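You operate a simulated robot arm through the tools that you are given. There is no shell and no other tool. Be economical: measure what you need, move in short steps, check, and stop when the job is done.

Carry out the task below with a simulated robot arm. There is one attempt and no reset: what you move stays moved.

TASK
On the top of the table, set the blue enamel bowl inside the green one.
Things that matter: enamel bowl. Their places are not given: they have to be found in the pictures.

It is judged by the outcome, as a careful person would: the job done as asked, and still so three seconds after it is handed in. It fails if anything else is knocked over, pushed out of place, dropped, spilled or broken.

THE ROBOT
A 6-joint arm with a two-finger parallel gripper, fixed in place. Base frame: the origin is at the foot of the arm, x ahead of it, y to its left, z up; the work surface is at about z = 0. Lengths are in m, angles in degrees, forces in N, time in s.
With the tool pointing down near the work surface it reaches from about 0.14 to 0.58 m from the base axis. Its first joint turns from -66.0 to 66.0 degrees. Payload 2.1 kg.
Tool frame: the origin (TCP) lies between the finger pads and is the grasp point; the fingertips stand 0.03 m ahead of it; z points along the fingers, y is the line along which they close. The gripper opens to 0.094 m. The fingers are 0.028 m wide and 0.01 m thick; the gripper's body (0.05 by 0.096 m) begins 0.055 m behind the TCP.
Orientation is that of the tool frame in the base frame, as a unit quaternion [x, y, z, w]. With the fingers straight down and closing along the base's y, the tool's x points along the base's -x, its y along +y and its z along -z.

THE INTERFACE
- The arm moves only by the tool play_rows. Its argument "rows" is a list of rows, each an object of numbers (a shift or turn left out is 0, a gripper value left out holds the last): "ax", "ay", "az": the turn, a rotation vector about the tool's x, y, z in degrees; "tx", "ty", "tz": the shift along the tool's x, y, z in m; "fingers": the closure, from 0 (fully open) to 1 (shut). In form: [{"ax": .., "ay": .., "az": .., "tx": .., "ty": .., "tz": .., "fingers": ..}, ...]. A call has 1 to 8 rows; each row is the pose to reach, as a shift and turn from the pose commanded when the call began, along the tool's axes at that moment. A row lasts 0.2 s, in which the tool goes at most 0.05 m and 8.6 degrees; a call with a longer step from one row to the next is refused whole, and so is a gripper value outside its range. A pose out of reach is approached as far as the arm can. The call stops where the force on the tool passes 40 N (or 10 N more than at its start, if that is more) or the arm is blocked; 0.2 s more then pass. The fingers move at their own pace (about 0.072 m/s each) and stop on an object; they squeeze with about 20 N. The grip force told is the motor's: it shows also when the fingers shut on nothing. Time passes only in rows, and 0.2 s behind the last, so rows that repeat a pose let the fingers close. It gives the time, the measured TCP pose, the force on the tool (base axes), the opening and the grip force at its end, in the units of the frame above (readings bear some noise), and new pictures: "pictures" is both (left out), scene, wrist or none.
- Cameras (640 x 400 px; columns grow to the right, rows downward): "scene" is fixed at [0.0367, -0.3562, 0.5094]; the picture's right is [0.91, -0.41, 0.00], its down [-0.14, -0.32, -0.94] and it looks along [0.38, 0.86, -0.35] (base axes); focal length 349 px, centre (320, 200). "wrist" rides on the gripper at [-0.037, 0, -0.058] in the tool frame; the picture's right is [0.00, -1.00, 0.00], its down [0.97, 0.00, -0.24] and it looks along [0.24, 0.00, 0.97] (tool axes); focal length 218 px, centre (320, 200).
- probe_pixels(camera, pixels): for up to 12 pixels [column, row] of the newest picture of that camera ("zoom" is the newest enlarged one), the place [x, y, z] in the base frame of the surface seen there, good to about 0.003 m. No time passes.
- zoom(camera, box): a new picture of the part [left, top, right, bottom] of that camera's present view, enlarged. No time passes.
- finish_job(): hands the job in; it is judged then, once.

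Work in short steps. Measure before you move; look again where a grasp or a placing could have gone wrong, and mend it. You have 60 turns and 120 pictures in all, the two below and enlarged ones among them. Open the gripper and draw the arm clear of the work before you hand the job in, unless the task says otherwise; then end with one line.

The tools are called after ">>>" by a JSON object that holds its "op" and its "data". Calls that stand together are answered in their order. play_rows: Moves the arm, as the interface text tells. Its arguments: {"type":"object","properties":{"rows":{"type":"array","items":{"type":"object","properties":{"ax":{"type":"number"},"ay":{"type":"number"},"az":{"type":"number"},"tx":{"type":"number"},"ty":{"type":"number"},"tz":{"type":"number"},"fingers":{"type":"number"}}}},"pictures":{"type":"string","enum":["both","scene","wrist","none"]}},"required":["rows"]} The other tools are called the same way: probe_pixels (camera, pixels) gives the place of the surface under pixels of a picture; zoom (camera, box) takes an enlarged picture of a part of a camera's view; finish_job () hands the job in.

At the start:

```text
t: 0.0
tcp_pos: [0.2519, 0.1625, 0.3147]
orientation: [0.0, 1.0, 0.0, 0.0]
ft_force: [-0.1, 0.0, -0.4]
finger_gap: 0.0942
finger_force: 0.1
```

scene: 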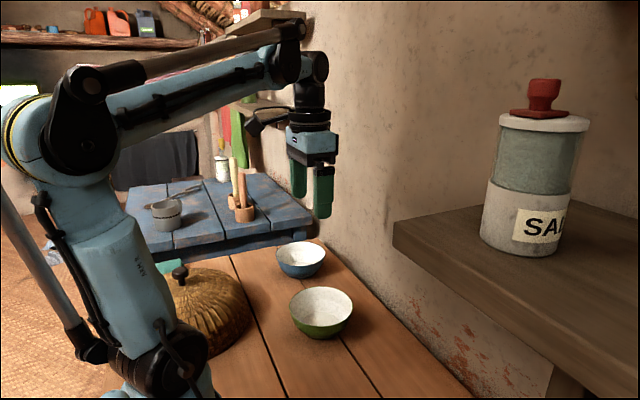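
wrist: 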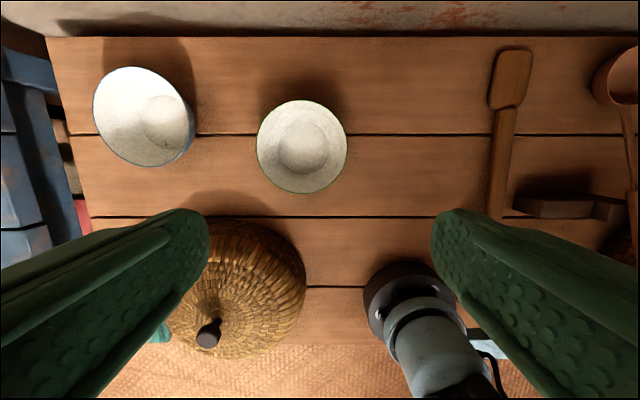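

The blue bowl is near (300,260) in the scene and (145,117) in the wrist view; the green one is near (322,312) and (302,147). I'll measure rims and bottoms.

>>> {"op": "probe_pixels", "data": {"camera": "wrist", "pixels": [[97, 112], [192, 125], [130, 70], [158, 163], [163, 120], [260, 147], [345, 147], [302, 103], [302, 190], [303, 153], [230, 190], [240, 240]]}}

>>> {"op": "zoom", "data": {"camera": "scene", "box": [240, 220, 400, 350]}}

>>> {"op": "zoom", "data": {"camera": "wrist", "box": [70, 40, 370, 230]}}

```text
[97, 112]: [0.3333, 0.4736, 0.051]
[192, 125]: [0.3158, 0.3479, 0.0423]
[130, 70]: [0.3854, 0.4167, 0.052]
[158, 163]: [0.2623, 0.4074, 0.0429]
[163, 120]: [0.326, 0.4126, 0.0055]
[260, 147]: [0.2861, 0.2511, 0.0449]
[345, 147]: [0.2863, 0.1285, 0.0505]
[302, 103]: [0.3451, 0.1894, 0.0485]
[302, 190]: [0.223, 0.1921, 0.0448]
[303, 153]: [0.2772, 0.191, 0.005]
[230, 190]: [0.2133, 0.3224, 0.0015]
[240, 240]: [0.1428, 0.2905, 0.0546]
```

```text
3.08 times, centred on (320, 285) of scene
```

zoom: 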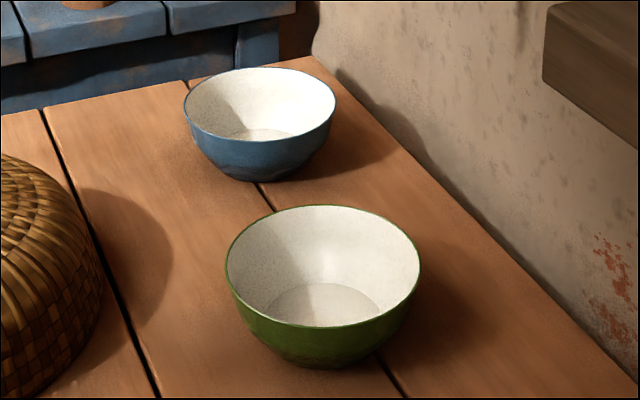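

```text
2.11 times, centred on (220, 135) of wrist
```

zoom: 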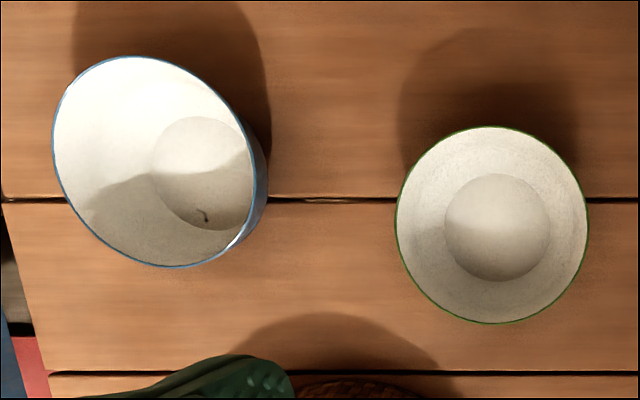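

Both bowls are about 0.125 m wide, so I'll have to grip the blue one by its rim wall. I move above it for a precise measurement.

>>> {"op": "play_rows", "data": {"rows": [{"tx": -0.012, "ty": 0.038, "tz": 0.01}, {"tx": -0.024, "ty": 0.076, "tz": 0.02}, {"tx": -0.036, "ty": 0.114, "tz": 0.03}, {"tx": -0.048, "ty": 0.152, "tz": 0.04}, {"tx": -0.06, "ty": 0.19, "tz": 0.05}, {"tx": -0.06, "ty": 0.19, "tz": 0.05}]}}

```text
t: 1.4
tcp_pos: [0.3117, 0.3539, 0.2625]
orientation: [0.0, 1.0, 0.0, 0.0]
ft_force: [-1.0, 0.1, 0.0]
finger_gap: 0.0938
finger_force: 0.0
```

scene: 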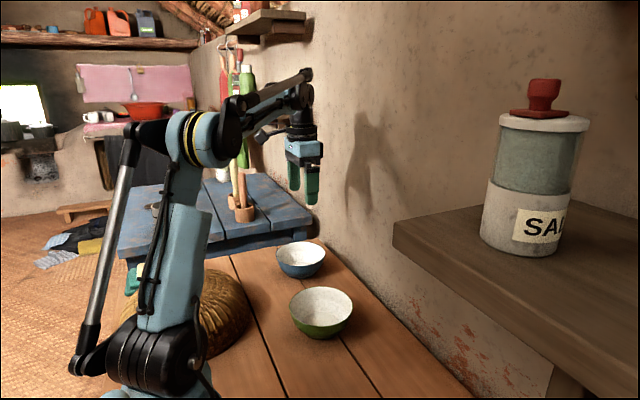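
wrist: 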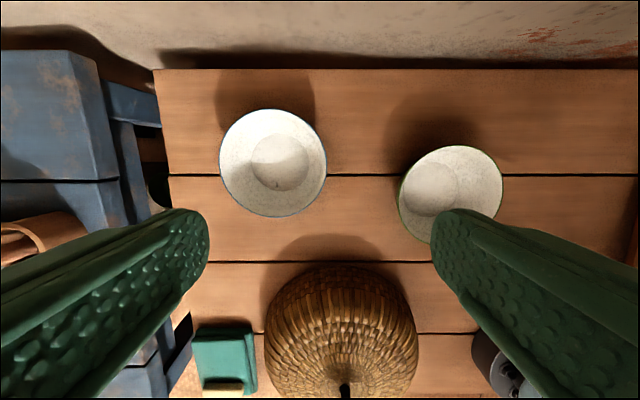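

The blue bowl now shows at (273,162) in the wrist view and the green at (450,190). I zoom in and probe both profiles.

>>> {"op": "probe_pixels", "data": {"camera": "wrist", "pixels": [[221, 163], [325, 163], [273, 111], [274, 214], [280, 163], [316, 163], [308, 163], [300, 163], [273, 205], [400, 190], [501, 190], [450, 147]]}}

>>> {"op": "zoom", "data": {"camera": "wrist", "box": [210, 100, 350, 230]}}

```text
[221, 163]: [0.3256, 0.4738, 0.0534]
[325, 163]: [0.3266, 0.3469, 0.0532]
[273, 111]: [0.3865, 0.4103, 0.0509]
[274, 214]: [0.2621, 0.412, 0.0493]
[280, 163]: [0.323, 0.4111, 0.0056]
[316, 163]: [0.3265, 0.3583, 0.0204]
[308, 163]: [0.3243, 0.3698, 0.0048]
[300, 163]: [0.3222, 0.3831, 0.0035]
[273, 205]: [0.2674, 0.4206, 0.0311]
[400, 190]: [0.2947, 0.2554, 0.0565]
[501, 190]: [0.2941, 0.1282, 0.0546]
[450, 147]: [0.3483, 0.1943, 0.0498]
```

```text
3.08 times, centred on (280, 165) of wrist
```

zoom: 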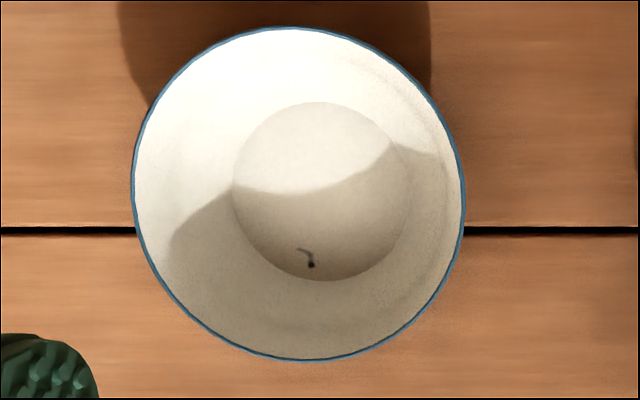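

Both bowls are nearly the same size (rim about 0.126 m at z≈0.052), with the wall sloping about 19°. I tilt the tool to match the -y wall of the blue bowl, half-close the fingers and go to a pre-grasp pose.

>>> {"op": "play_rows", "data": {"rows": [{"tx": -0.004, "ty": -0.012, "tz": 0.035, "ax": -6.5, "fingers": 0.45}, {"tx": -0.008, "ty": -0.024, "tz": 0.07, "ax": -13}, {"tx": -0.0133, "ty": -0.037, "tz": 0.1, "ax": -19}, {"tx": -0.0133, "ty": -0.037, "tz": 0.12, "ax": -19}, {"tx": -0.0133, "ty": -0.037, "tz": 0.12, "ax": -19}, {"tx": -0.0133, "ty": -0.037, "tz": 0.12, "ax": -19}]}}

```text
t: 2.8
tcp_pos: [0.3262, 0.3167, 0.1445]
orientation: [0.0, 0.986, 0.165, 0.0]
ft_force: [0.3, 0.2, -0.5]
finger_gap: 0.0518
finger_force: 0.0
```

scene: 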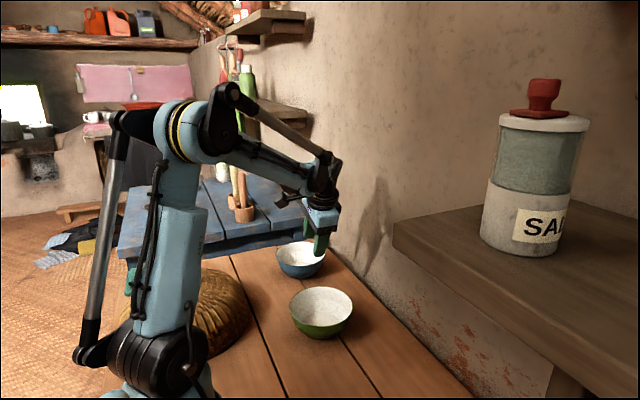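
wrist: 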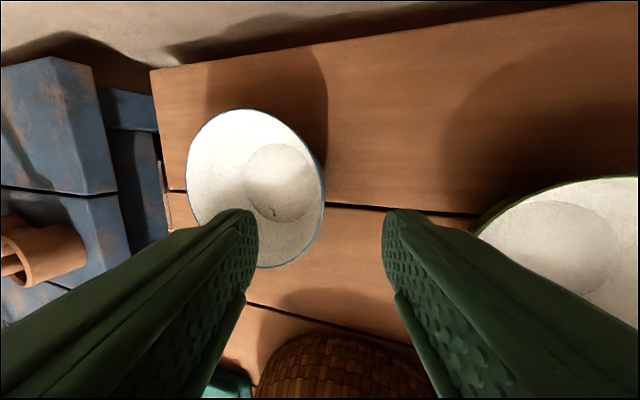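

The rim's right edge (col 323) lies midway between the fingers, as planned. I go down along the tool axis.

>>> {"op": "play_rows", "data": {"rows": [{"tz": 0.025}, {"tz": 0.05}, {"tz": 0.065}, {"tz": 0.08}, {"tz": 0.08}]}}

>>> {"op": "zoom", "data": {"camera": "scene", "box": [240, 190, 400, 290]}}

```text
t: 4.0
tcp_pos: [0.3244, 0.3426, 0.0674]
orientation: [0.001, 0.986, 0.165, 0.0]
ft_force: [0.1, -0.4, -0.4]
finger_gap: 0.0518
finger_force: 0.0
```

scene: 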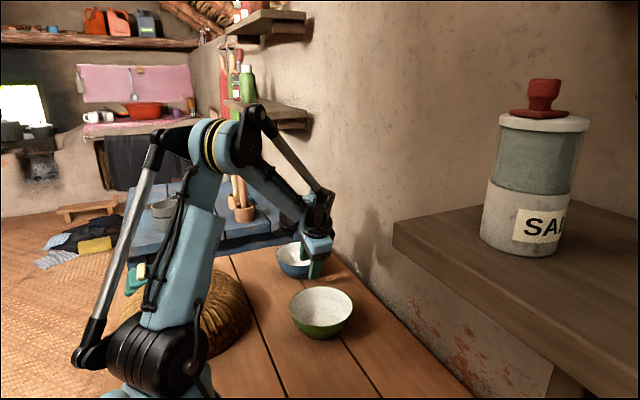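
wrist: 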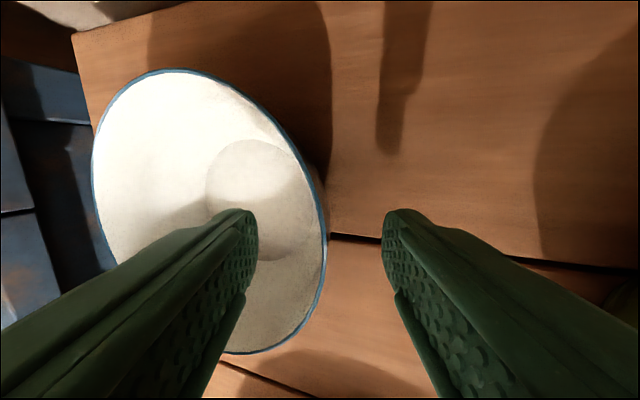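

```text
4.00 times, centred on (320, 240) of scene
```

zoom: 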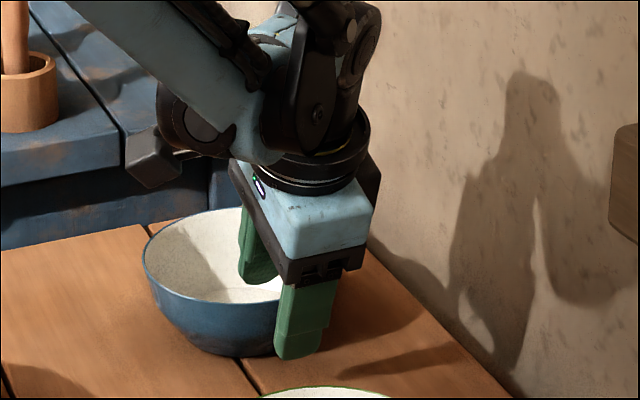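

The fingers straddle the rim wall, which sits midway between them. I close.

>>> {"op": "play_rows", "data": {"rows": [{"fingers": 0.7}, {"fingers": 1}, {"fingers": 1}, {"fingers": 1}, {"fingers": 1}]}}

>>> {"op": "zoom", "data": {"camera": "scene", "box": [240, 190, 400, 290]}}

```text
t: 5.2
tcp_pos: [0.3249, 0.342, 0.0681]
orientation: [-0.001, 0.986, 0.166, 0.0]
ft_force: [-0.3, 3.7, 7.2]
finger_gap: 0.0036
finger_force: 20.3
```

scene: 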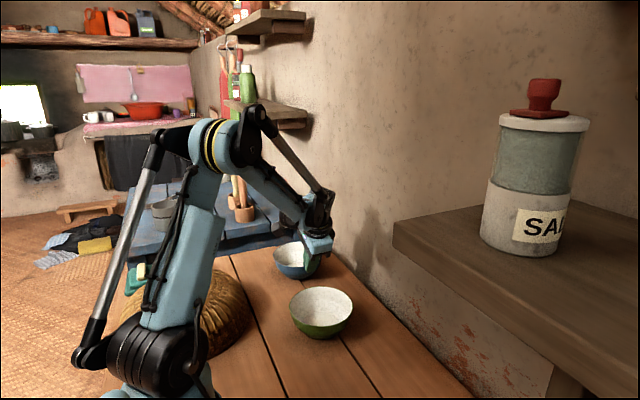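
wrist: 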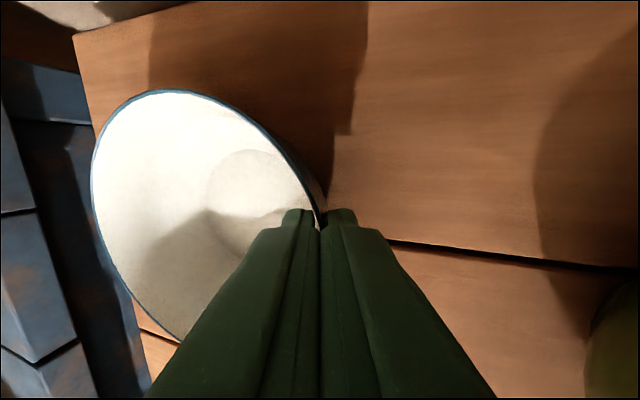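

```text
4.00 times, centred on (320, 240) of scene
```

zoom: 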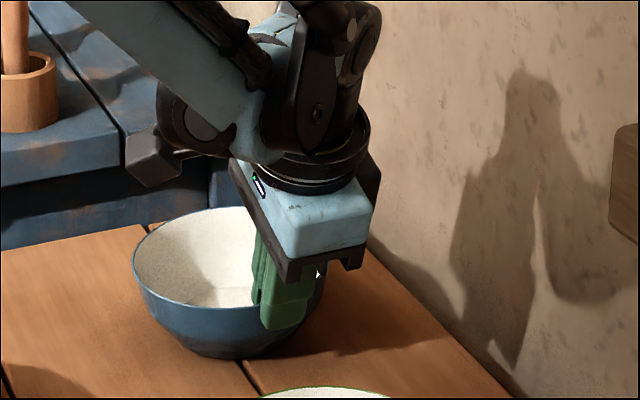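

The wall is held (gap 3.6 mm, 20 N). I lift 0.09 m straight up: tool shift (0, 0.326d, -0.946d).

>>> {"op": "play_rows", "data": {"rows": [{"ty": 0.0049, "tz": -0.0142}, {"ty": 0.013, "tz": -0.0378}, {"ty": 0.0212, "tz": -0.0615}, {"ty": 0.0293, "tz": -0.0851}, {"ty": 0.0293, "tz": -0.0851}, {"ty": 0.0293, "tz": -0.0851}]}}

>>> {"op": "zoom", "data": {"camera": "scene", "box": [220, 150, 420, 350]}}

```text
t: 6.6
tcp_pos: [0.3251, 0.3427, 0.1603]
orientation: [0.0, 0.986, 0.165, 0.0]
ft_force: [1.1, 0.1, 0.8]
finger_gap: 0.0001
finger_force: 19.7
```

scene: 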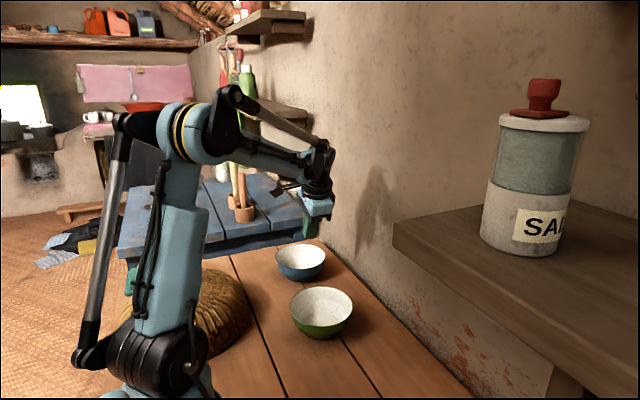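
wrist: 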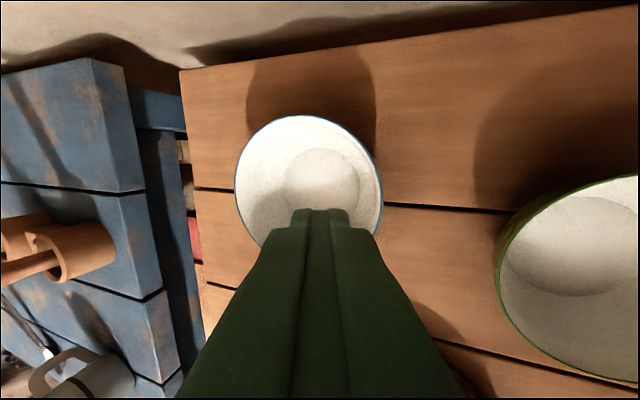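

```text
2.00 times, centred on (320, 250) of scene
```

zoom: 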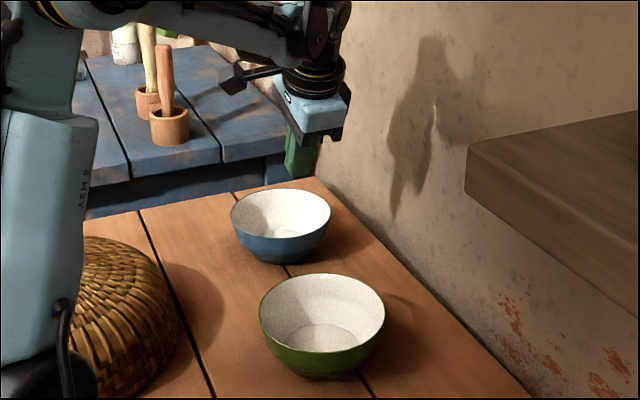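

The bowl slipped out (gap 0.0001) and still stands upright on the table. I re-measure its place and its wall profile before a deeper grip.

>>> {"op": "probe_pixels", "data": {"camera": "zoom", "pixels": [[280, 236], [280, 240], [280, 245], [280, 250], [280, 255], [280, 260], [232, 212], [330, 212], [281, 190], [260, 238], [300, 236], [280, 263]]}}

>>> {"op": "probe_pixels", "data": {"camera": "wrist", "pixels": [[237, 180], [310, 117], [381, 195], [360, 142], [253, 234], [340, 124], [376, 180], [370, 180], [364, 180], [358, 180], [325, 180], [245, 150]]}}

>>> {"op": "zoom", "data": {"camera": "wrist", "box": [220, 100, 400, 250]}}

```text
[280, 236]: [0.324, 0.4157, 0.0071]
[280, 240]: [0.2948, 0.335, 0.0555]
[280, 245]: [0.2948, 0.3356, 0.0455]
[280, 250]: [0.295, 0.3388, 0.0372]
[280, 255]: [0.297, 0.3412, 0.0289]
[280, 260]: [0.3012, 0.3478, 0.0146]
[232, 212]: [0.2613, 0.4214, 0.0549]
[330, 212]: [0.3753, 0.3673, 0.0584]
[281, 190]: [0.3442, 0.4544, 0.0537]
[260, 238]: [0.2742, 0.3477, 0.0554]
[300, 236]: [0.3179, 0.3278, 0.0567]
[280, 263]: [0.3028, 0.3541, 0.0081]
```

```text
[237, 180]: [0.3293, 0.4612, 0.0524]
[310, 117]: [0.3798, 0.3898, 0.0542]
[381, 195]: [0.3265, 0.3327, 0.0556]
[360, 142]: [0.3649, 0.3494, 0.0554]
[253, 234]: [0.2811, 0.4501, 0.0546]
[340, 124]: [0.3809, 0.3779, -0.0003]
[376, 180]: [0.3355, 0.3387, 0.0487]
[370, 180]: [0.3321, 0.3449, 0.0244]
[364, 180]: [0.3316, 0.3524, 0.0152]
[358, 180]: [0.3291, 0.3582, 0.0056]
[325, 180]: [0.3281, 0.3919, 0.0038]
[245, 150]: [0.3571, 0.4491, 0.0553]
```

```text
2.67 times, centred on (310, 175) of wrist
```

zoom: 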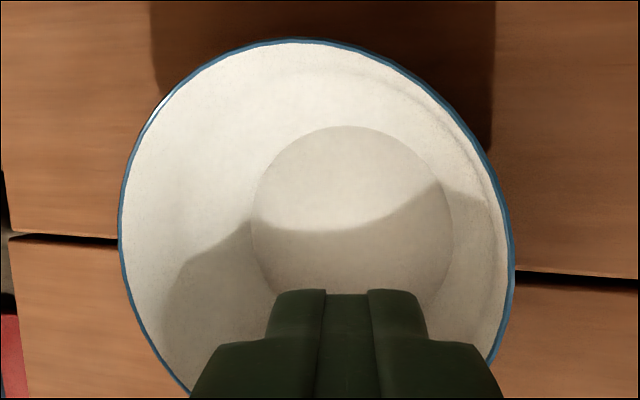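

The bowl moved about 14 mm towards -y and stands upright; its centre is ≈(0.326,0.397), rim z≈0.055. The top of the wall is steeper than I assumed (about 12°), so I set up with less tilt and a deeper grip.

>>> {"op": "play_rows", "data": {"rows": [{"fingers": 0.45}, {"ty": -0.0313, "tz": 0.0104, "ax": 7}, {"ty": -0.0313, "tz": 0.0104, "ax": 7}, {"ty": -0.0313, "tz": 0.0104, "ax": 7}, {"ty": -0.0313, "tz": 0.0104, "ax": 7}]}}

```text
t: 7.8
tcp_pos: [0.3253, 0.3171, 0.1388]
orientation: [-0.001, 0.995, 0.104, -0.001]
ft_force: [-0.1, -0.6, -0.2]
finger_gap: 0.0517
finger_force: 0.0
```

scene: 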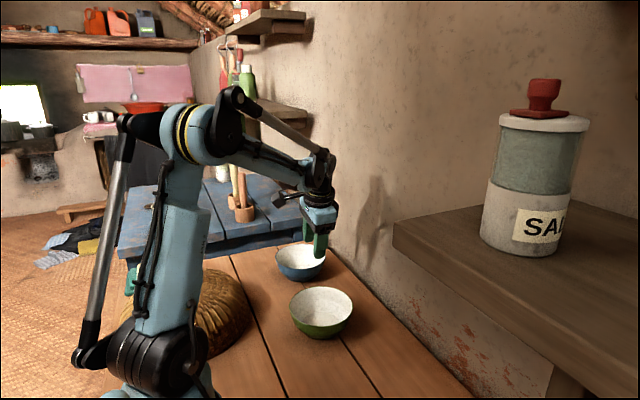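
wrist: 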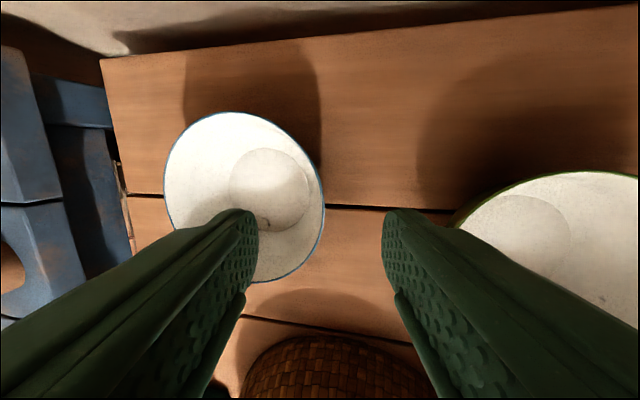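

Aligned: the rim's right edge is at col 323. I descend 0.08 m along the tool axis and close.

>>> {"op": "play_rows", "data": {"rows": [{"tz": 0.03}, {"tz": 0.055}, {"tz": 0.07}, {"tz": 0.08}, {"tz": 0.08}, {"tz": 0.08}], "pictures": "wrist"}}

>>> {"op": "play_rows", "data": {"rows": [{"fingers": 0.7}, {"fingers": 0.85}, {"fingers": 1}, {"fingers": 1}, {"fingers": 1}, {"fingers": 1}]}}

>>> {"op": "zoom", "data": {"camera": "scene", "box": [240, 190, 400, 290]}}

```text
t: 9.2
tcp_pos: [0.325, 0.3329, 0.0611]
orientation: [0.001, 0.995, 0.105, -0.001]
ft_force: [0.3, -1.0, 0.4]
finger_gap: 0.0519
finger_force: 0.1
```

wrist: 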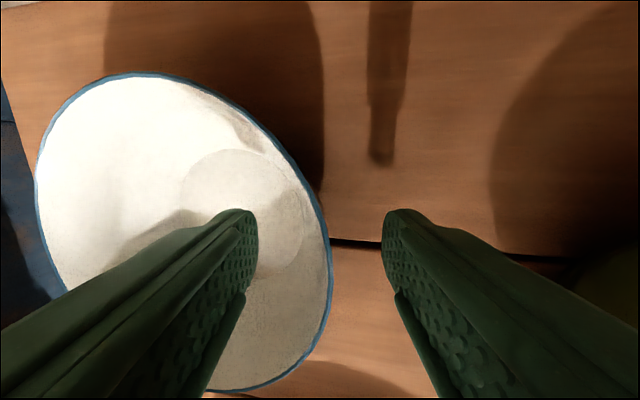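

```text
t: 10.6
tcp_pos: [0.3263, 0.3333, 0.0625]
orientation: [0.0, 0.995, 0.105, 0.0]
ft_force: [1.1, 0.7, 4.6]
finger_gap: 0.0054
finger_force: 20.8
```

scene: 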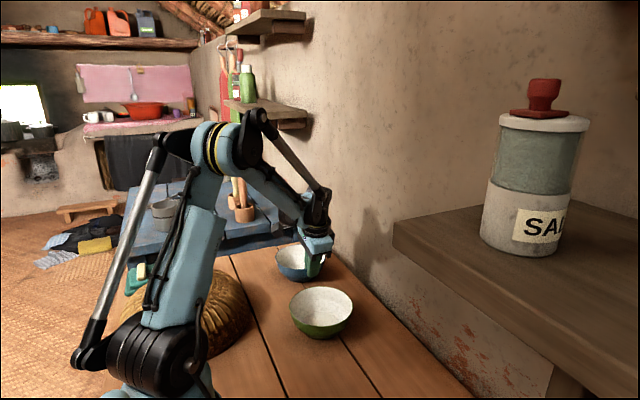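
wrist: 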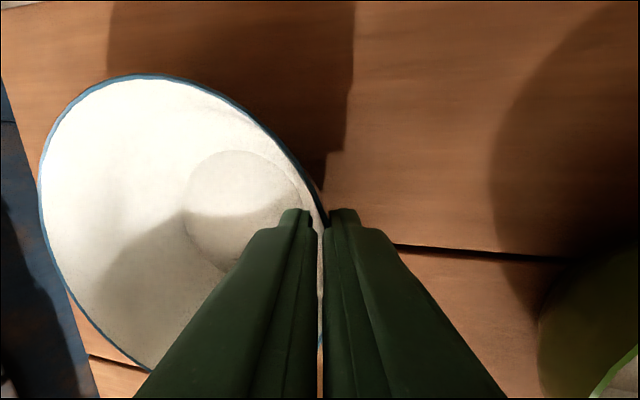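

```text
4.00 times, centred on (320, 240) of scene
```

zoom: 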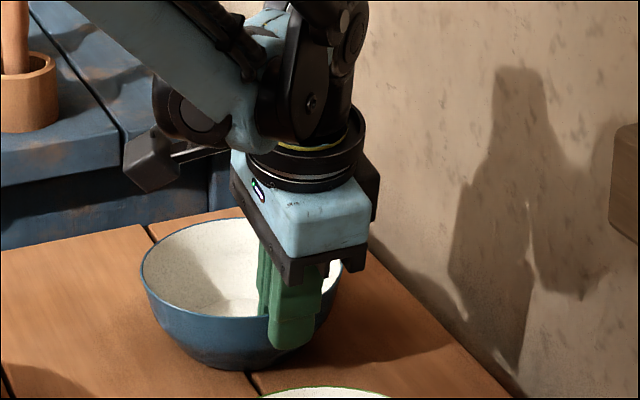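

Deeper grip, gap 5.4 mm. I lift slowly by 0.03 m to test it.

>>> {"op": "play_rows", "data": {"rows": [{"ty": 0.001, "tz": -0.005}, {"ty": 0.002, "tz": -0.01}, {"ty": 0.0031, "tz": -0.015}, {"ty": 0.0042, "tz": -0.02}, {"ty": 0.0052, "tz": -0.025}, {"ty": 0.0062, "tz": -0.0293}, {"ty": 0.0062, "tz": -0.0293}]}}

>>> {"op": "zoom", "data": {"camera": "scene", "box": [240, 190, 400, 290]}}

```text
t: 12.2
tcp_pos: [0.3265, 0.3336, 0.0908]
orientation: [0.0, 0.995, 0.104, 0.0]
ft_force: [-0.7, 0.1, -1.3]
finger_gap: 0.003
finger_force: 19.9
```

scene: 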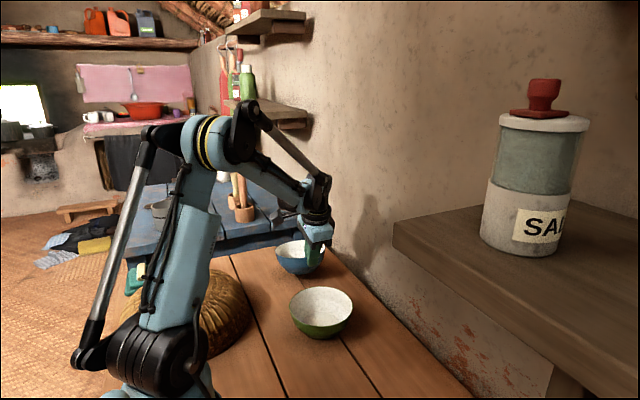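
wrist: 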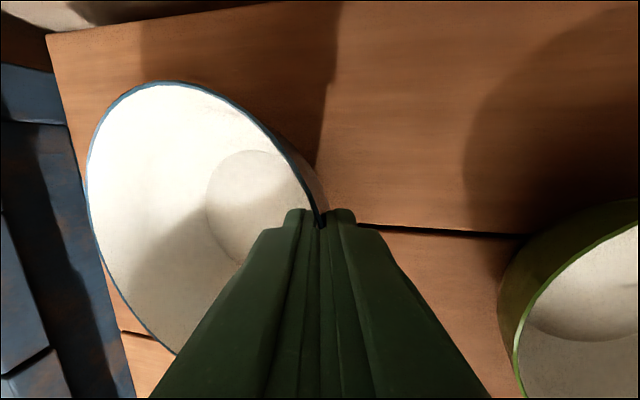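

```text
4.00 times, centred on (320, 240) of scene
```

zoom: 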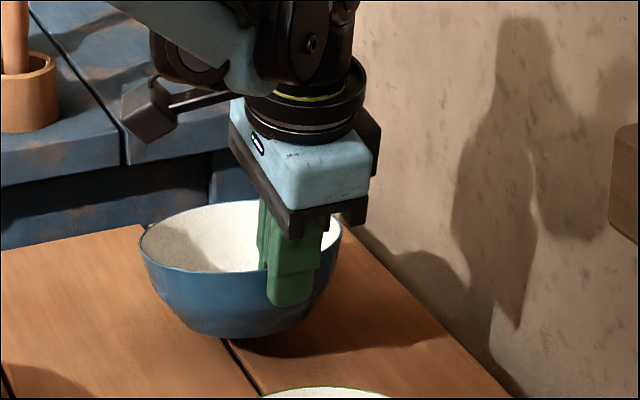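

The bowl is off the table at the near side, but the gap fell to 3.0 mm. I measure the rim and base to see if it slipped or tilted.

>>> {"op": "probe_pixels", "data": {"camera": "zoom", "pixels": [[142, 232], [190, 271], [230, 273], [260, 269], [335, 225], [200, 208], [232, 300], [232, 330], [180, 320], [310, 270]]}}

>>> {"op": "probe_pixels", "data": {"camera": "wrist", "pixels": [[88, 190], [160, 84], [250, 120], [305, 180], [120, 300], [245, 195]]}}

```text
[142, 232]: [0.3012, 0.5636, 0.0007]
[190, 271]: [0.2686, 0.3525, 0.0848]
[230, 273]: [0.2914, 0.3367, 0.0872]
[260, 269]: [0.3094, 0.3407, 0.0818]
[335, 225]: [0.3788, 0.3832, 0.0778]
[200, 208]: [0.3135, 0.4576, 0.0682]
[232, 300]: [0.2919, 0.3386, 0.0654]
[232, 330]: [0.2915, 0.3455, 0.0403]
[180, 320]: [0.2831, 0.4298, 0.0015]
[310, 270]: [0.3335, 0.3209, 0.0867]
```

```text
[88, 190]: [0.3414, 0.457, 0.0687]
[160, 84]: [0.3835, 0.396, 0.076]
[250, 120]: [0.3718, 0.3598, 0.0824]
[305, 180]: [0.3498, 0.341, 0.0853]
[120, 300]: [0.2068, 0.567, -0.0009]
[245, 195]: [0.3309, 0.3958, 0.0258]
```

The near rim is at z≈0.087 and the far rim at 0.0685: no slip, only a tilt of about 9°, and the bowl is off the table. I keep lifting slowly by 0.06 m.

>>> {"op": "play_rows", "data": {"rows": [{"ty": 0.0016, "tz": -0.0073}, {"ty": 0.0031, "tz": -0.0147}, {"ty": 0.0047, "tz": -0.022}, {"ty": 0.0062, "tz": -0.0293}, {"ty": 0.0083, "tz": -0.0391}, {"ty": 0.0104, "tz": -0.0489}, {"ty": 0.0125, "tz": -0.0587}, {"ty": 0.0125, "tz": -0.0587}]}}

>>> {"op": "zoom", "data": {"camera": "scene", "box": [240, 170, 400, 350]}}

```text
t: 14.0
tcp_pos: [0.326, 0.333, 0.1509]
orientation: [-0.001, 0.994, 0.105, 0.0]
ft_force: [-0.6, -0.3, -1.4]
finger_gap: 0.0026
finger_force: 20.1
```

scene: 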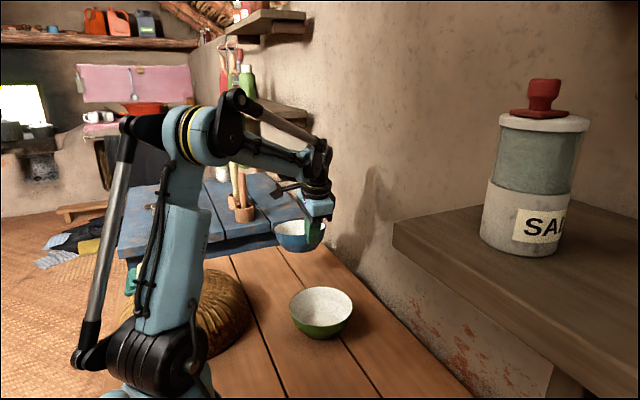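
wrist: 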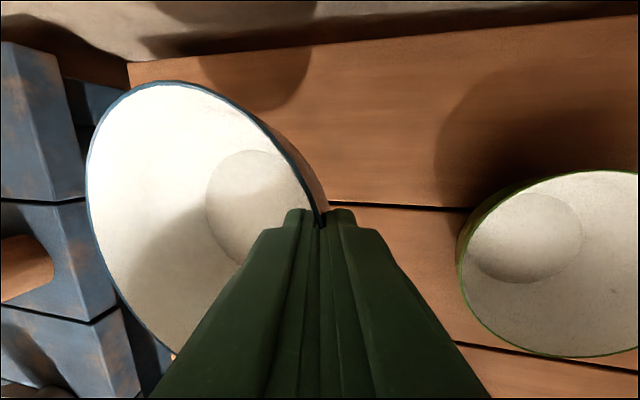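

```text
2.22 times, centred on (320, 260) of scene
```

zoom: 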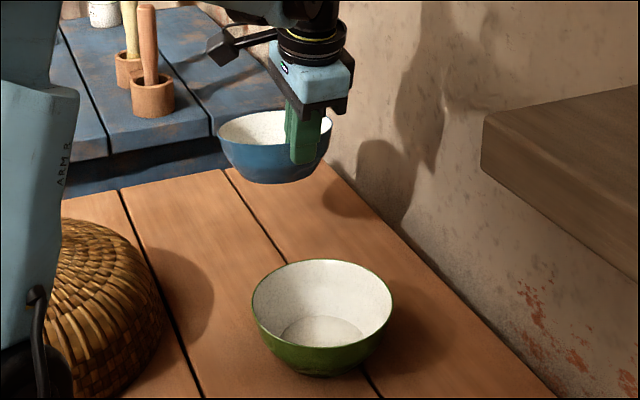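

The bowl is held steadily (same place in the wrist view, gap 2.6 mm). I carry it at this height over the green bowl (centre ≈(0.285,0.191)), levelling it by -9° about tool x on the way.

>>> {"op": "play_rows", "data": {"rows": [{"tx": 0.004, "ty": -0.02, "tz": -0.0042, "ax": -1}, {"tx": 0.01, "ty": -0.05, "tz": -0.0106, "ax": -2.5}, {"tx": 0.0175, "ty": -0.085, "tz": -0.018, "ax": -4}, {"tx": 0.025, "ty": -0.12, "tz": -0.0255, "ax": -5.5}, {"tx": 0.032, "ty": -0.155, "tz": -0.033, "ax": -7}, {"tx": 0.038, "ty": -0.183, "tz": -0.0389, "ax": -8}, {"tx": 0.041, "ty": -0.1995, "tz": -0.0424, "ax": -9}, {"tx": 0.041, "ty": -0.1995, "tz": -0.0424, "ax": -9}]}}

>>> {"op": "zoom", "data": {"camera": "scene", "box": [240, 170, 400, 350]}}

```text
t: 15.8
tcp_pos: [0.2852, 0.1282, 0.1516]
orientation: [0.001, 0.983, 0.183, 0.0]
ft_force: [-0.3, -0.6, -0.6]
finger_gap: 0.0028
finger_force: 20.6
```

scene: 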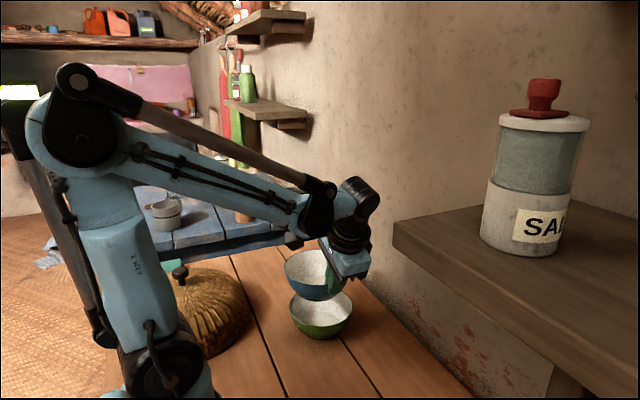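
wrist: 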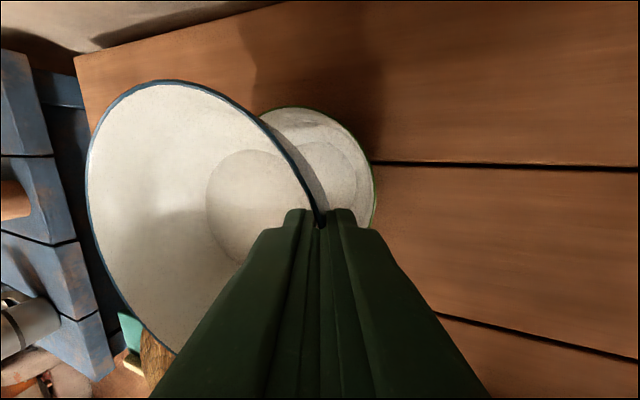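

```text
2.22 times, centred on (320, 260) of scene
```

zoom: 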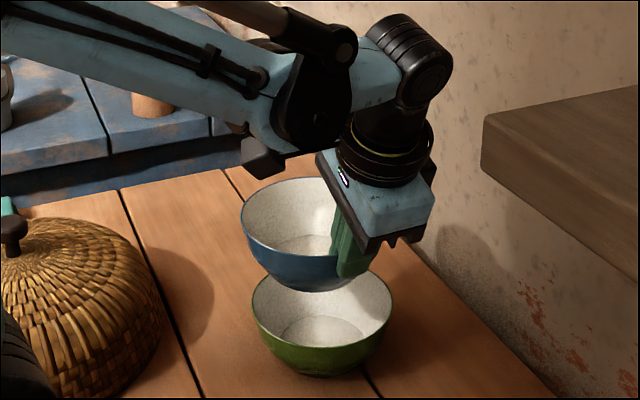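

Now the blue bowl hangs over the green one. I measure the rims of both for a precise offset.

>>> {"op": "probe_pixels", "data": {"camera": "zoom", "pixels": [[241, 213], [290, 178], [262, 245], [290, 257], [315, 257], [254, 300], [391, 294], [275, 333], [320, 347], [300, 240], [330, 320]]}}

>>> {"op": "probe_pixels", "data": {"camera": "wrist", "pixels": [[88, 190], [160, 82], [255, 118], [305, 180], [110, 110], [100, 248], [150, 336], [374, 190], [300, 108], [345, 125], [245, 195]]}}

```text
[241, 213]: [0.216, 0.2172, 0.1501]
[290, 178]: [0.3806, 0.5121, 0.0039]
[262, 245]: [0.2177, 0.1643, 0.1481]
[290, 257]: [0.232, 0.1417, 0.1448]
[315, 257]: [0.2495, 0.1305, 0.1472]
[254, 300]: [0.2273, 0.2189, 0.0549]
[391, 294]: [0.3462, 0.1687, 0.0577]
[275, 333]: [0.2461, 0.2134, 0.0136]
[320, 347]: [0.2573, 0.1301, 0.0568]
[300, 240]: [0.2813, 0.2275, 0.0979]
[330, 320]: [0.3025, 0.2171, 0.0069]
```

```text
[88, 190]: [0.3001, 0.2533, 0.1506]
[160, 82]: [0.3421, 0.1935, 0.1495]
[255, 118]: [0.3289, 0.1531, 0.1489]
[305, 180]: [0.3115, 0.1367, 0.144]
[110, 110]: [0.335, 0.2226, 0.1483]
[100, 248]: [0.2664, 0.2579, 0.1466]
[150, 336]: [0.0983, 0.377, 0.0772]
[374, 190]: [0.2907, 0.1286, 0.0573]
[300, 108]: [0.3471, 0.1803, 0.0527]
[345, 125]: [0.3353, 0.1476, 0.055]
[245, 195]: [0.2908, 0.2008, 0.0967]
```

The blue bowl is level (rim z≈0.149) with centre ≈(0.278,0.194); green centre ≈(0.285,0.191). I shift +7 mm in x and lower 45 mm, then look.

>>> {"op": "play_rows", "data": {"rows": [{"tx": -0.007}, {"tx": -0.007, "ty": -0.0054, "tz": 0.014}, {"tx": -0.007, "ty": -0.0108, "tz": 0.028}, {"tx": -0.007, "ty": -0.0162, "tz": 0.042}, {"tx": -0.007, "ty": -0.0162, "tz": 0.042}]}}

>>> {"op": "zoom", "data": {"camera": "scene", "box": [260, 230, 400, 350]}}

```text
t: 17.0
tcp_pos: [0.2934, 0.1287, 0.1068]
orientation: [0.0, 0.983, 0.182, 0.0]
ft_force: [-0.5, -0.1, -0.2]
finger_gap: 0.0025
finger_force: 20.1
```

scene: 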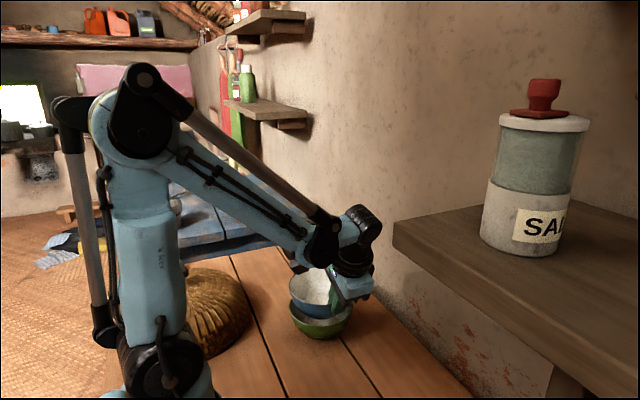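
wrist: 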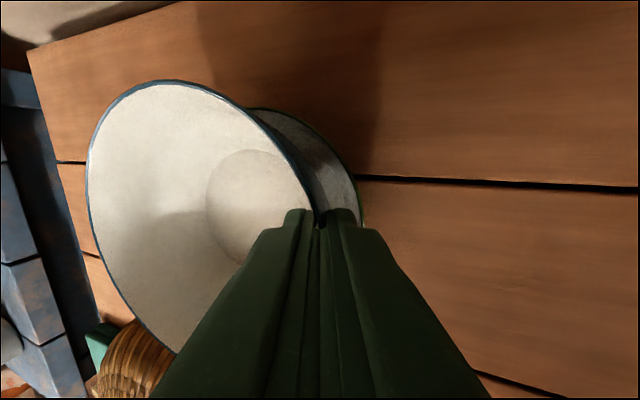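

```text
3.33 times, centred on (330, 290) of scene
```

zoom: 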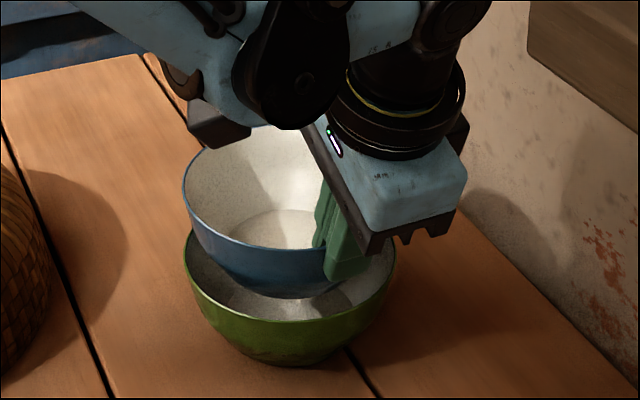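

The blue bowl's base is just above the green rim. I measure the offset again before the last lowering.

>>> {"op": "probe_pixels", "data": {"camera": "zoom", "pixels": [[183, 185], [205, 228], [240, 245], [290, 250], [186, 240], [205, 297], [290, 321], [340, 310], [395, 262], [335, 276], [350, 280]]}}

>>> {"op": "probe_pixels", "data": {"camera": "wrist", "pixels": [[88, 190], [110, 112], [160, 82], [200, 86], [255, 118], [295, 160], [100, 246], [125, 300], [300, 119], [340, 155], [360, 205], [245, 195]]}}

```text
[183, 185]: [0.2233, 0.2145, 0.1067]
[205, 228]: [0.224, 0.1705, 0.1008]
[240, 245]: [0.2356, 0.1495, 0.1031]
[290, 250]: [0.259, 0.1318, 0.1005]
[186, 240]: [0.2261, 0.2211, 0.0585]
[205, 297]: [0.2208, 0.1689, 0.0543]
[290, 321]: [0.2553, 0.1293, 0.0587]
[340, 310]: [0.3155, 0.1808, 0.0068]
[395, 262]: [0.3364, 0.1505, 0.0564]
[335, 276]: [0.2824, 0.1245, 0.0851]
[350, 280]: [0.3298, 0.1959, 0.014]
```

```text
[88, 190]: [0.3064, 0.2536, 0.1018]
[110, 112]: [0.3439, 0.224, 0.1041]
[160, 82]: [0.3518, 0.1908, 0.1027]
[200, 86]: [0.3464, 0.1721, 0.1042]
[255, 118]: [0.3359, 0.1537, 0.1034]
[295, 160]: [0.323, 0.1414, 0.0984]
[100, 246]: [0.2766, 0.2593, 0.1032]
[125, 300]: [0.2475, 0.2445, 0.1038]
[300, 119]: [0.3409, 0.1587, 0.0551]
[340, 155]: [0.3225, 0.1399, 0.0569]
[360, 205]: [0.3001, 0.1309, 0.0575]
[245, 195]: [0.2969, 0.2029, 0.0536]
```

The rims are aligned within 2 mm (blue (0.2865,0.193), green (0.285,0.191)). I lower a further 24 mm with +3 mm in y to keep the outer fingertip off the green rim.

>>> {"op": "play_rows", "data": {"rows": [{"ty": 0.0, "tz": 0.007}, {"ty": -0.0015, "tz": 0.0125}, {"ty": -0.003, "tz": 0.0165}, {"ty": -0.0045, "tz": 0.02}, {"ty": -0.0058, "tz": 0.0235}, {"ty": -0.0058, "tz": 0.0235}]}}

>>> {"op": "zoom", "data": {"camera": "scene", "box": [260, 230, 400, 350]}}

```text
t: 18.1
tcp_pos: [0.2932, 0.1315, 0.0857]
orientation: [0.001, 0.983, 0.185, -0.001]
ft_force: [-2.3, -4.9, 15.8]
finger_gap: 0.0023
finger_force: 20.1
stopped in row 5: the force on the tool passed its limit (the readings are from after the stop); the commanded pose is now the measured one
```

scene: 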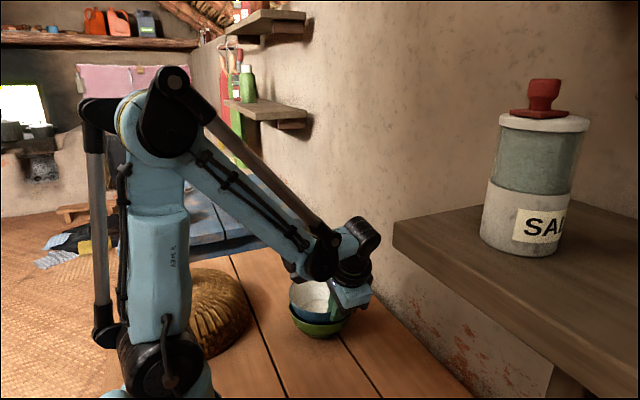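
wrist: 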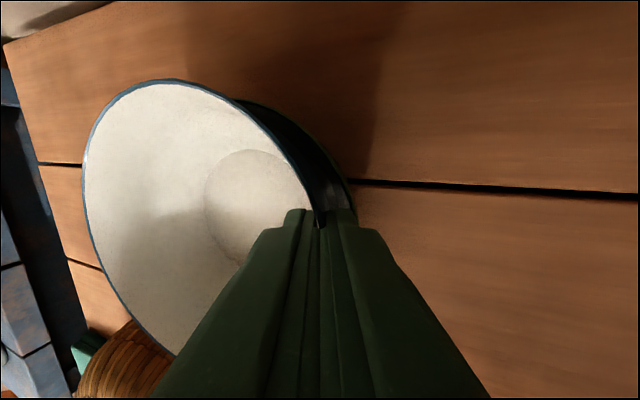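

```text
3.33 times, centred on (330, 290) of scene
```

zoom: 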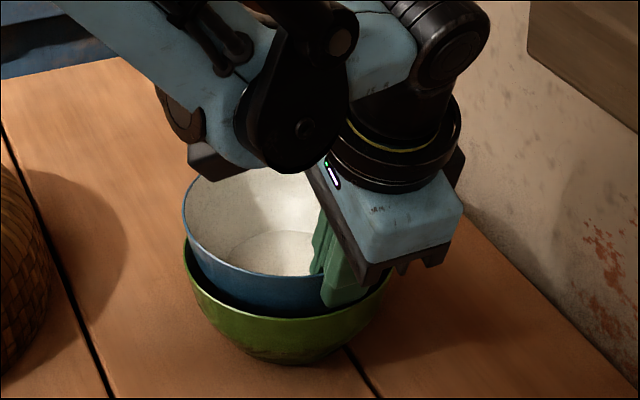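

Light contact (16 N up): the outer fingertip reached the green rim, with the blue base well inside. I back off 2 mm and open the fingers about 14 mm, shifting so the outer finger stays still and doesn't push the green bowl.

>>> {"op": "play_rows", "data": {"rows": [{"ty": 0.0007, "tz": -0.002}, {"ty": 0.0007, "tz": -0.002}, {"ty": 0.004, "tz": -0.002, "fingers": 0.9}, {"ty": 0.006, "tz": -0.003, "fingers": 0.85}, {"ty": 0.006, "tz": -0.003, "fingers": 0.85}]}}

>>> {"op": "zoom", "data": {"camera": "scene", "box": [260, 230, 400, 350]}}

```text
t: 19.3
tcp_pos: [0.2932, 0.1368, 0.0894]
orientation: [0.0, 0.983, 0.184, 0.0]
ft_force: [-1.0, -1.2, 0.0]
finger_gap: 0.0148
finger_force: 0.7
```

scene: 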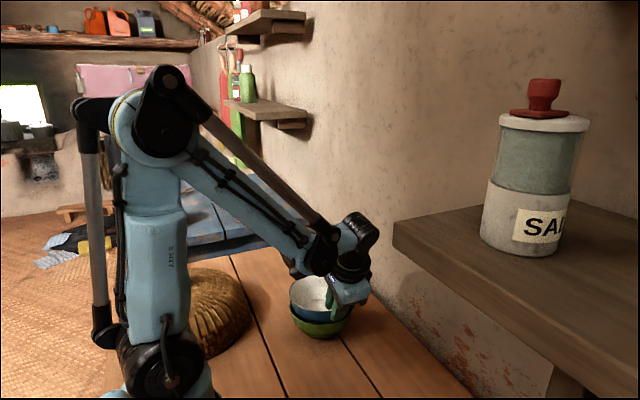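
wrist: 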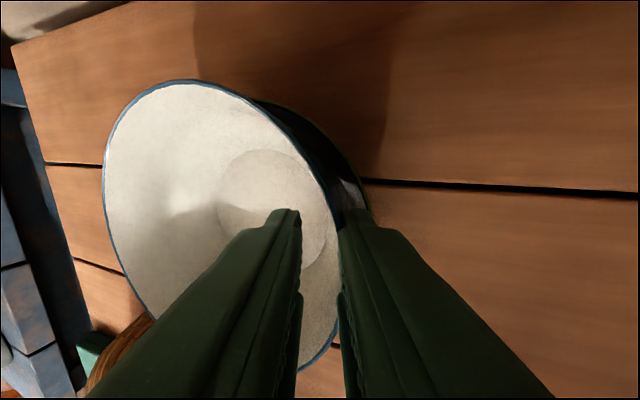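

```text
3.33 times, centred on (330, 290) of scene
```

zoom: 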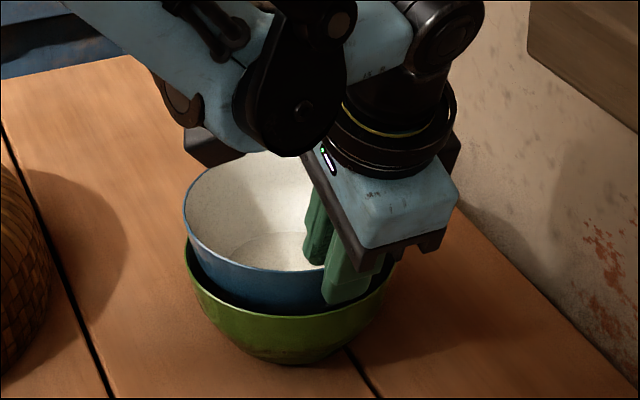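

The blue bowl is free and rests within the green one. I retract along the tool axis.

>>> {"op": "play_rows", "data": {"rows": [{"tz": -0.015}, {"tz": -0.035}, {"tz": -0.06}, {"tz": -0.09}, {"tz": -0.12}, {"tz": -0.15}, {"tz": -0.15}]}}

>>> {"op": "zoom", "data": {"camera": "scene", "box": [260, 230, 400, 350]}}

```text
t: 20.9
tcp_pos: [0.294, 0.0826, 0.23]
orientation: [0.0, 0.983, 0.184, 0.0]
ft_force: [-0.2, 0.0, 0.8]
finger_gap: 0.0141
finger_force: 0.1
```

scene: 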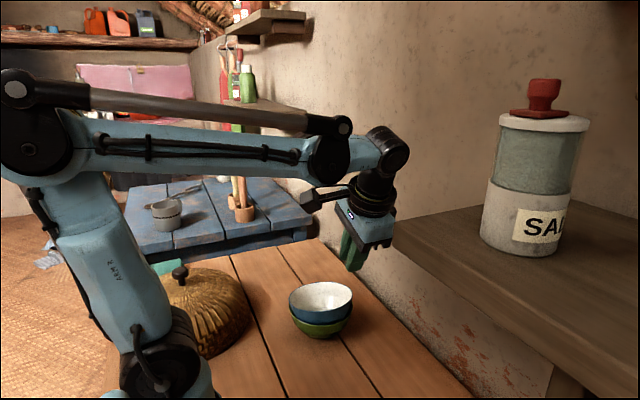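
wrist: 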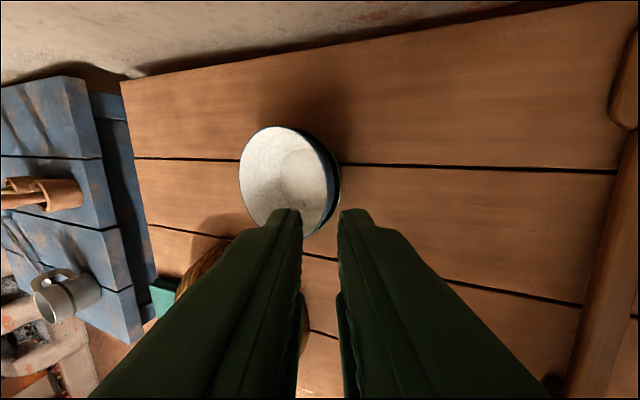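

```text
3.33 times, centred on (330, 290) of scene
```

zoom: 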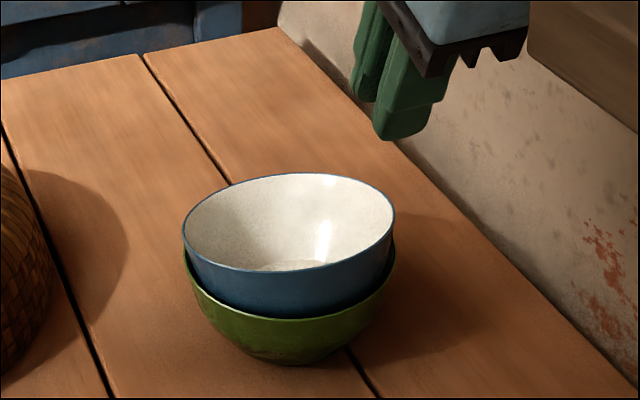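

The blue bowl sits in the green one. I check how level and stable it is.

>>> {"op": "probe_pixels", "data": {"camera": "zoom", "pixels": [[185, 225], [395, 215], [290, 175], [220, 258], [290, 270], [360, 256], [188, 262], [395, 262], [290, 321], [290, 265], [220, 304], [360, 300]]}}

>>> {"op": "zoom", "data": {"camera": "wrist", "box": [220, 110, 360, 240]}}

```text
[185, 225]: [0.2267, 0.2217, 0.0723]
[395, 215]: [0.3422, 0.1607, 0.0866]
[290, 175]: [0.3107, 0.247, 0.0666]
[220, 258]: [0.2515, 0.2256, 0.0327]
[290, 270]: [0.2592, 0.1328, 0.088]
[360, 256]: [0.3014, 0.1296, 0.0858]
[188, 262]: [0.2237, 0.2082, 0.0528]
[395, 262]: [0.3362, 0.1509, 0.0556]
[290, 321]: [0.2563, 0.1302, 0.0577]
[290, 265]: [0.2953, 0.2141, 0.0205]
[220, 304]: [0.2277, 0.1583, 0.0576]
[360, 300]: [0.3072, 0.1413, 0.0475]
```

```text
3.08 times, centred on (290, 175) of wrist
```

zoom: 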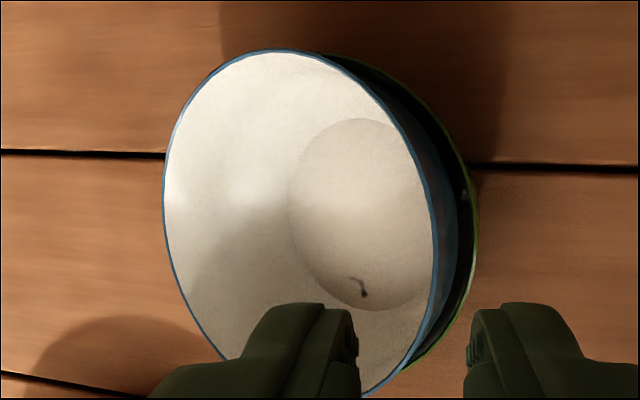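

The blue bowl is tilted: -y rim at 0.087, +y rim at 0.067. I will level it by pressing gently on the high -y rim with closed, vertical fingers; first I move above that spot.

>>> {"op": "play_rows", "data": {"rows": [{"fingers": 1, "ax": 5}, {"tx": 0.003, "ty": 0.005, "tz": 0.035, "ax": 11}, {"tx": 0.006, "ty": 0.01, "tz": 0.07, "ax": 17}, {"tx": 0.008, "ty": 0.0143, "tz": 0.102, "ax": 21.2}, {"tx": 0.008, "ty": 0.0143, "tz": 0.102, "ax": 21.2}, {"tx": 0.008, "ty": 0.0143, "tz": 0.102, "ax": 21.2}]}}

```text
t: 22.3
tcp_pos: [0.2836, 0.1324, 0.1403]
orientation: [0.0, 1.0, 0.0, 0.0]
ft_force: [0.4, -0.2, 0.1]
finger_gap: 0.0002
finger_force: 19.9
```

scene: 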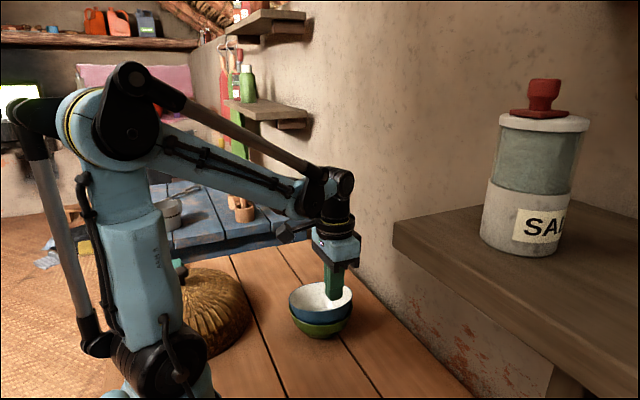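
wrist: 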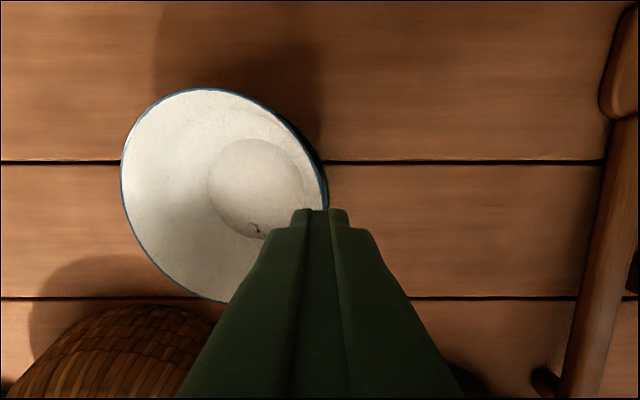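

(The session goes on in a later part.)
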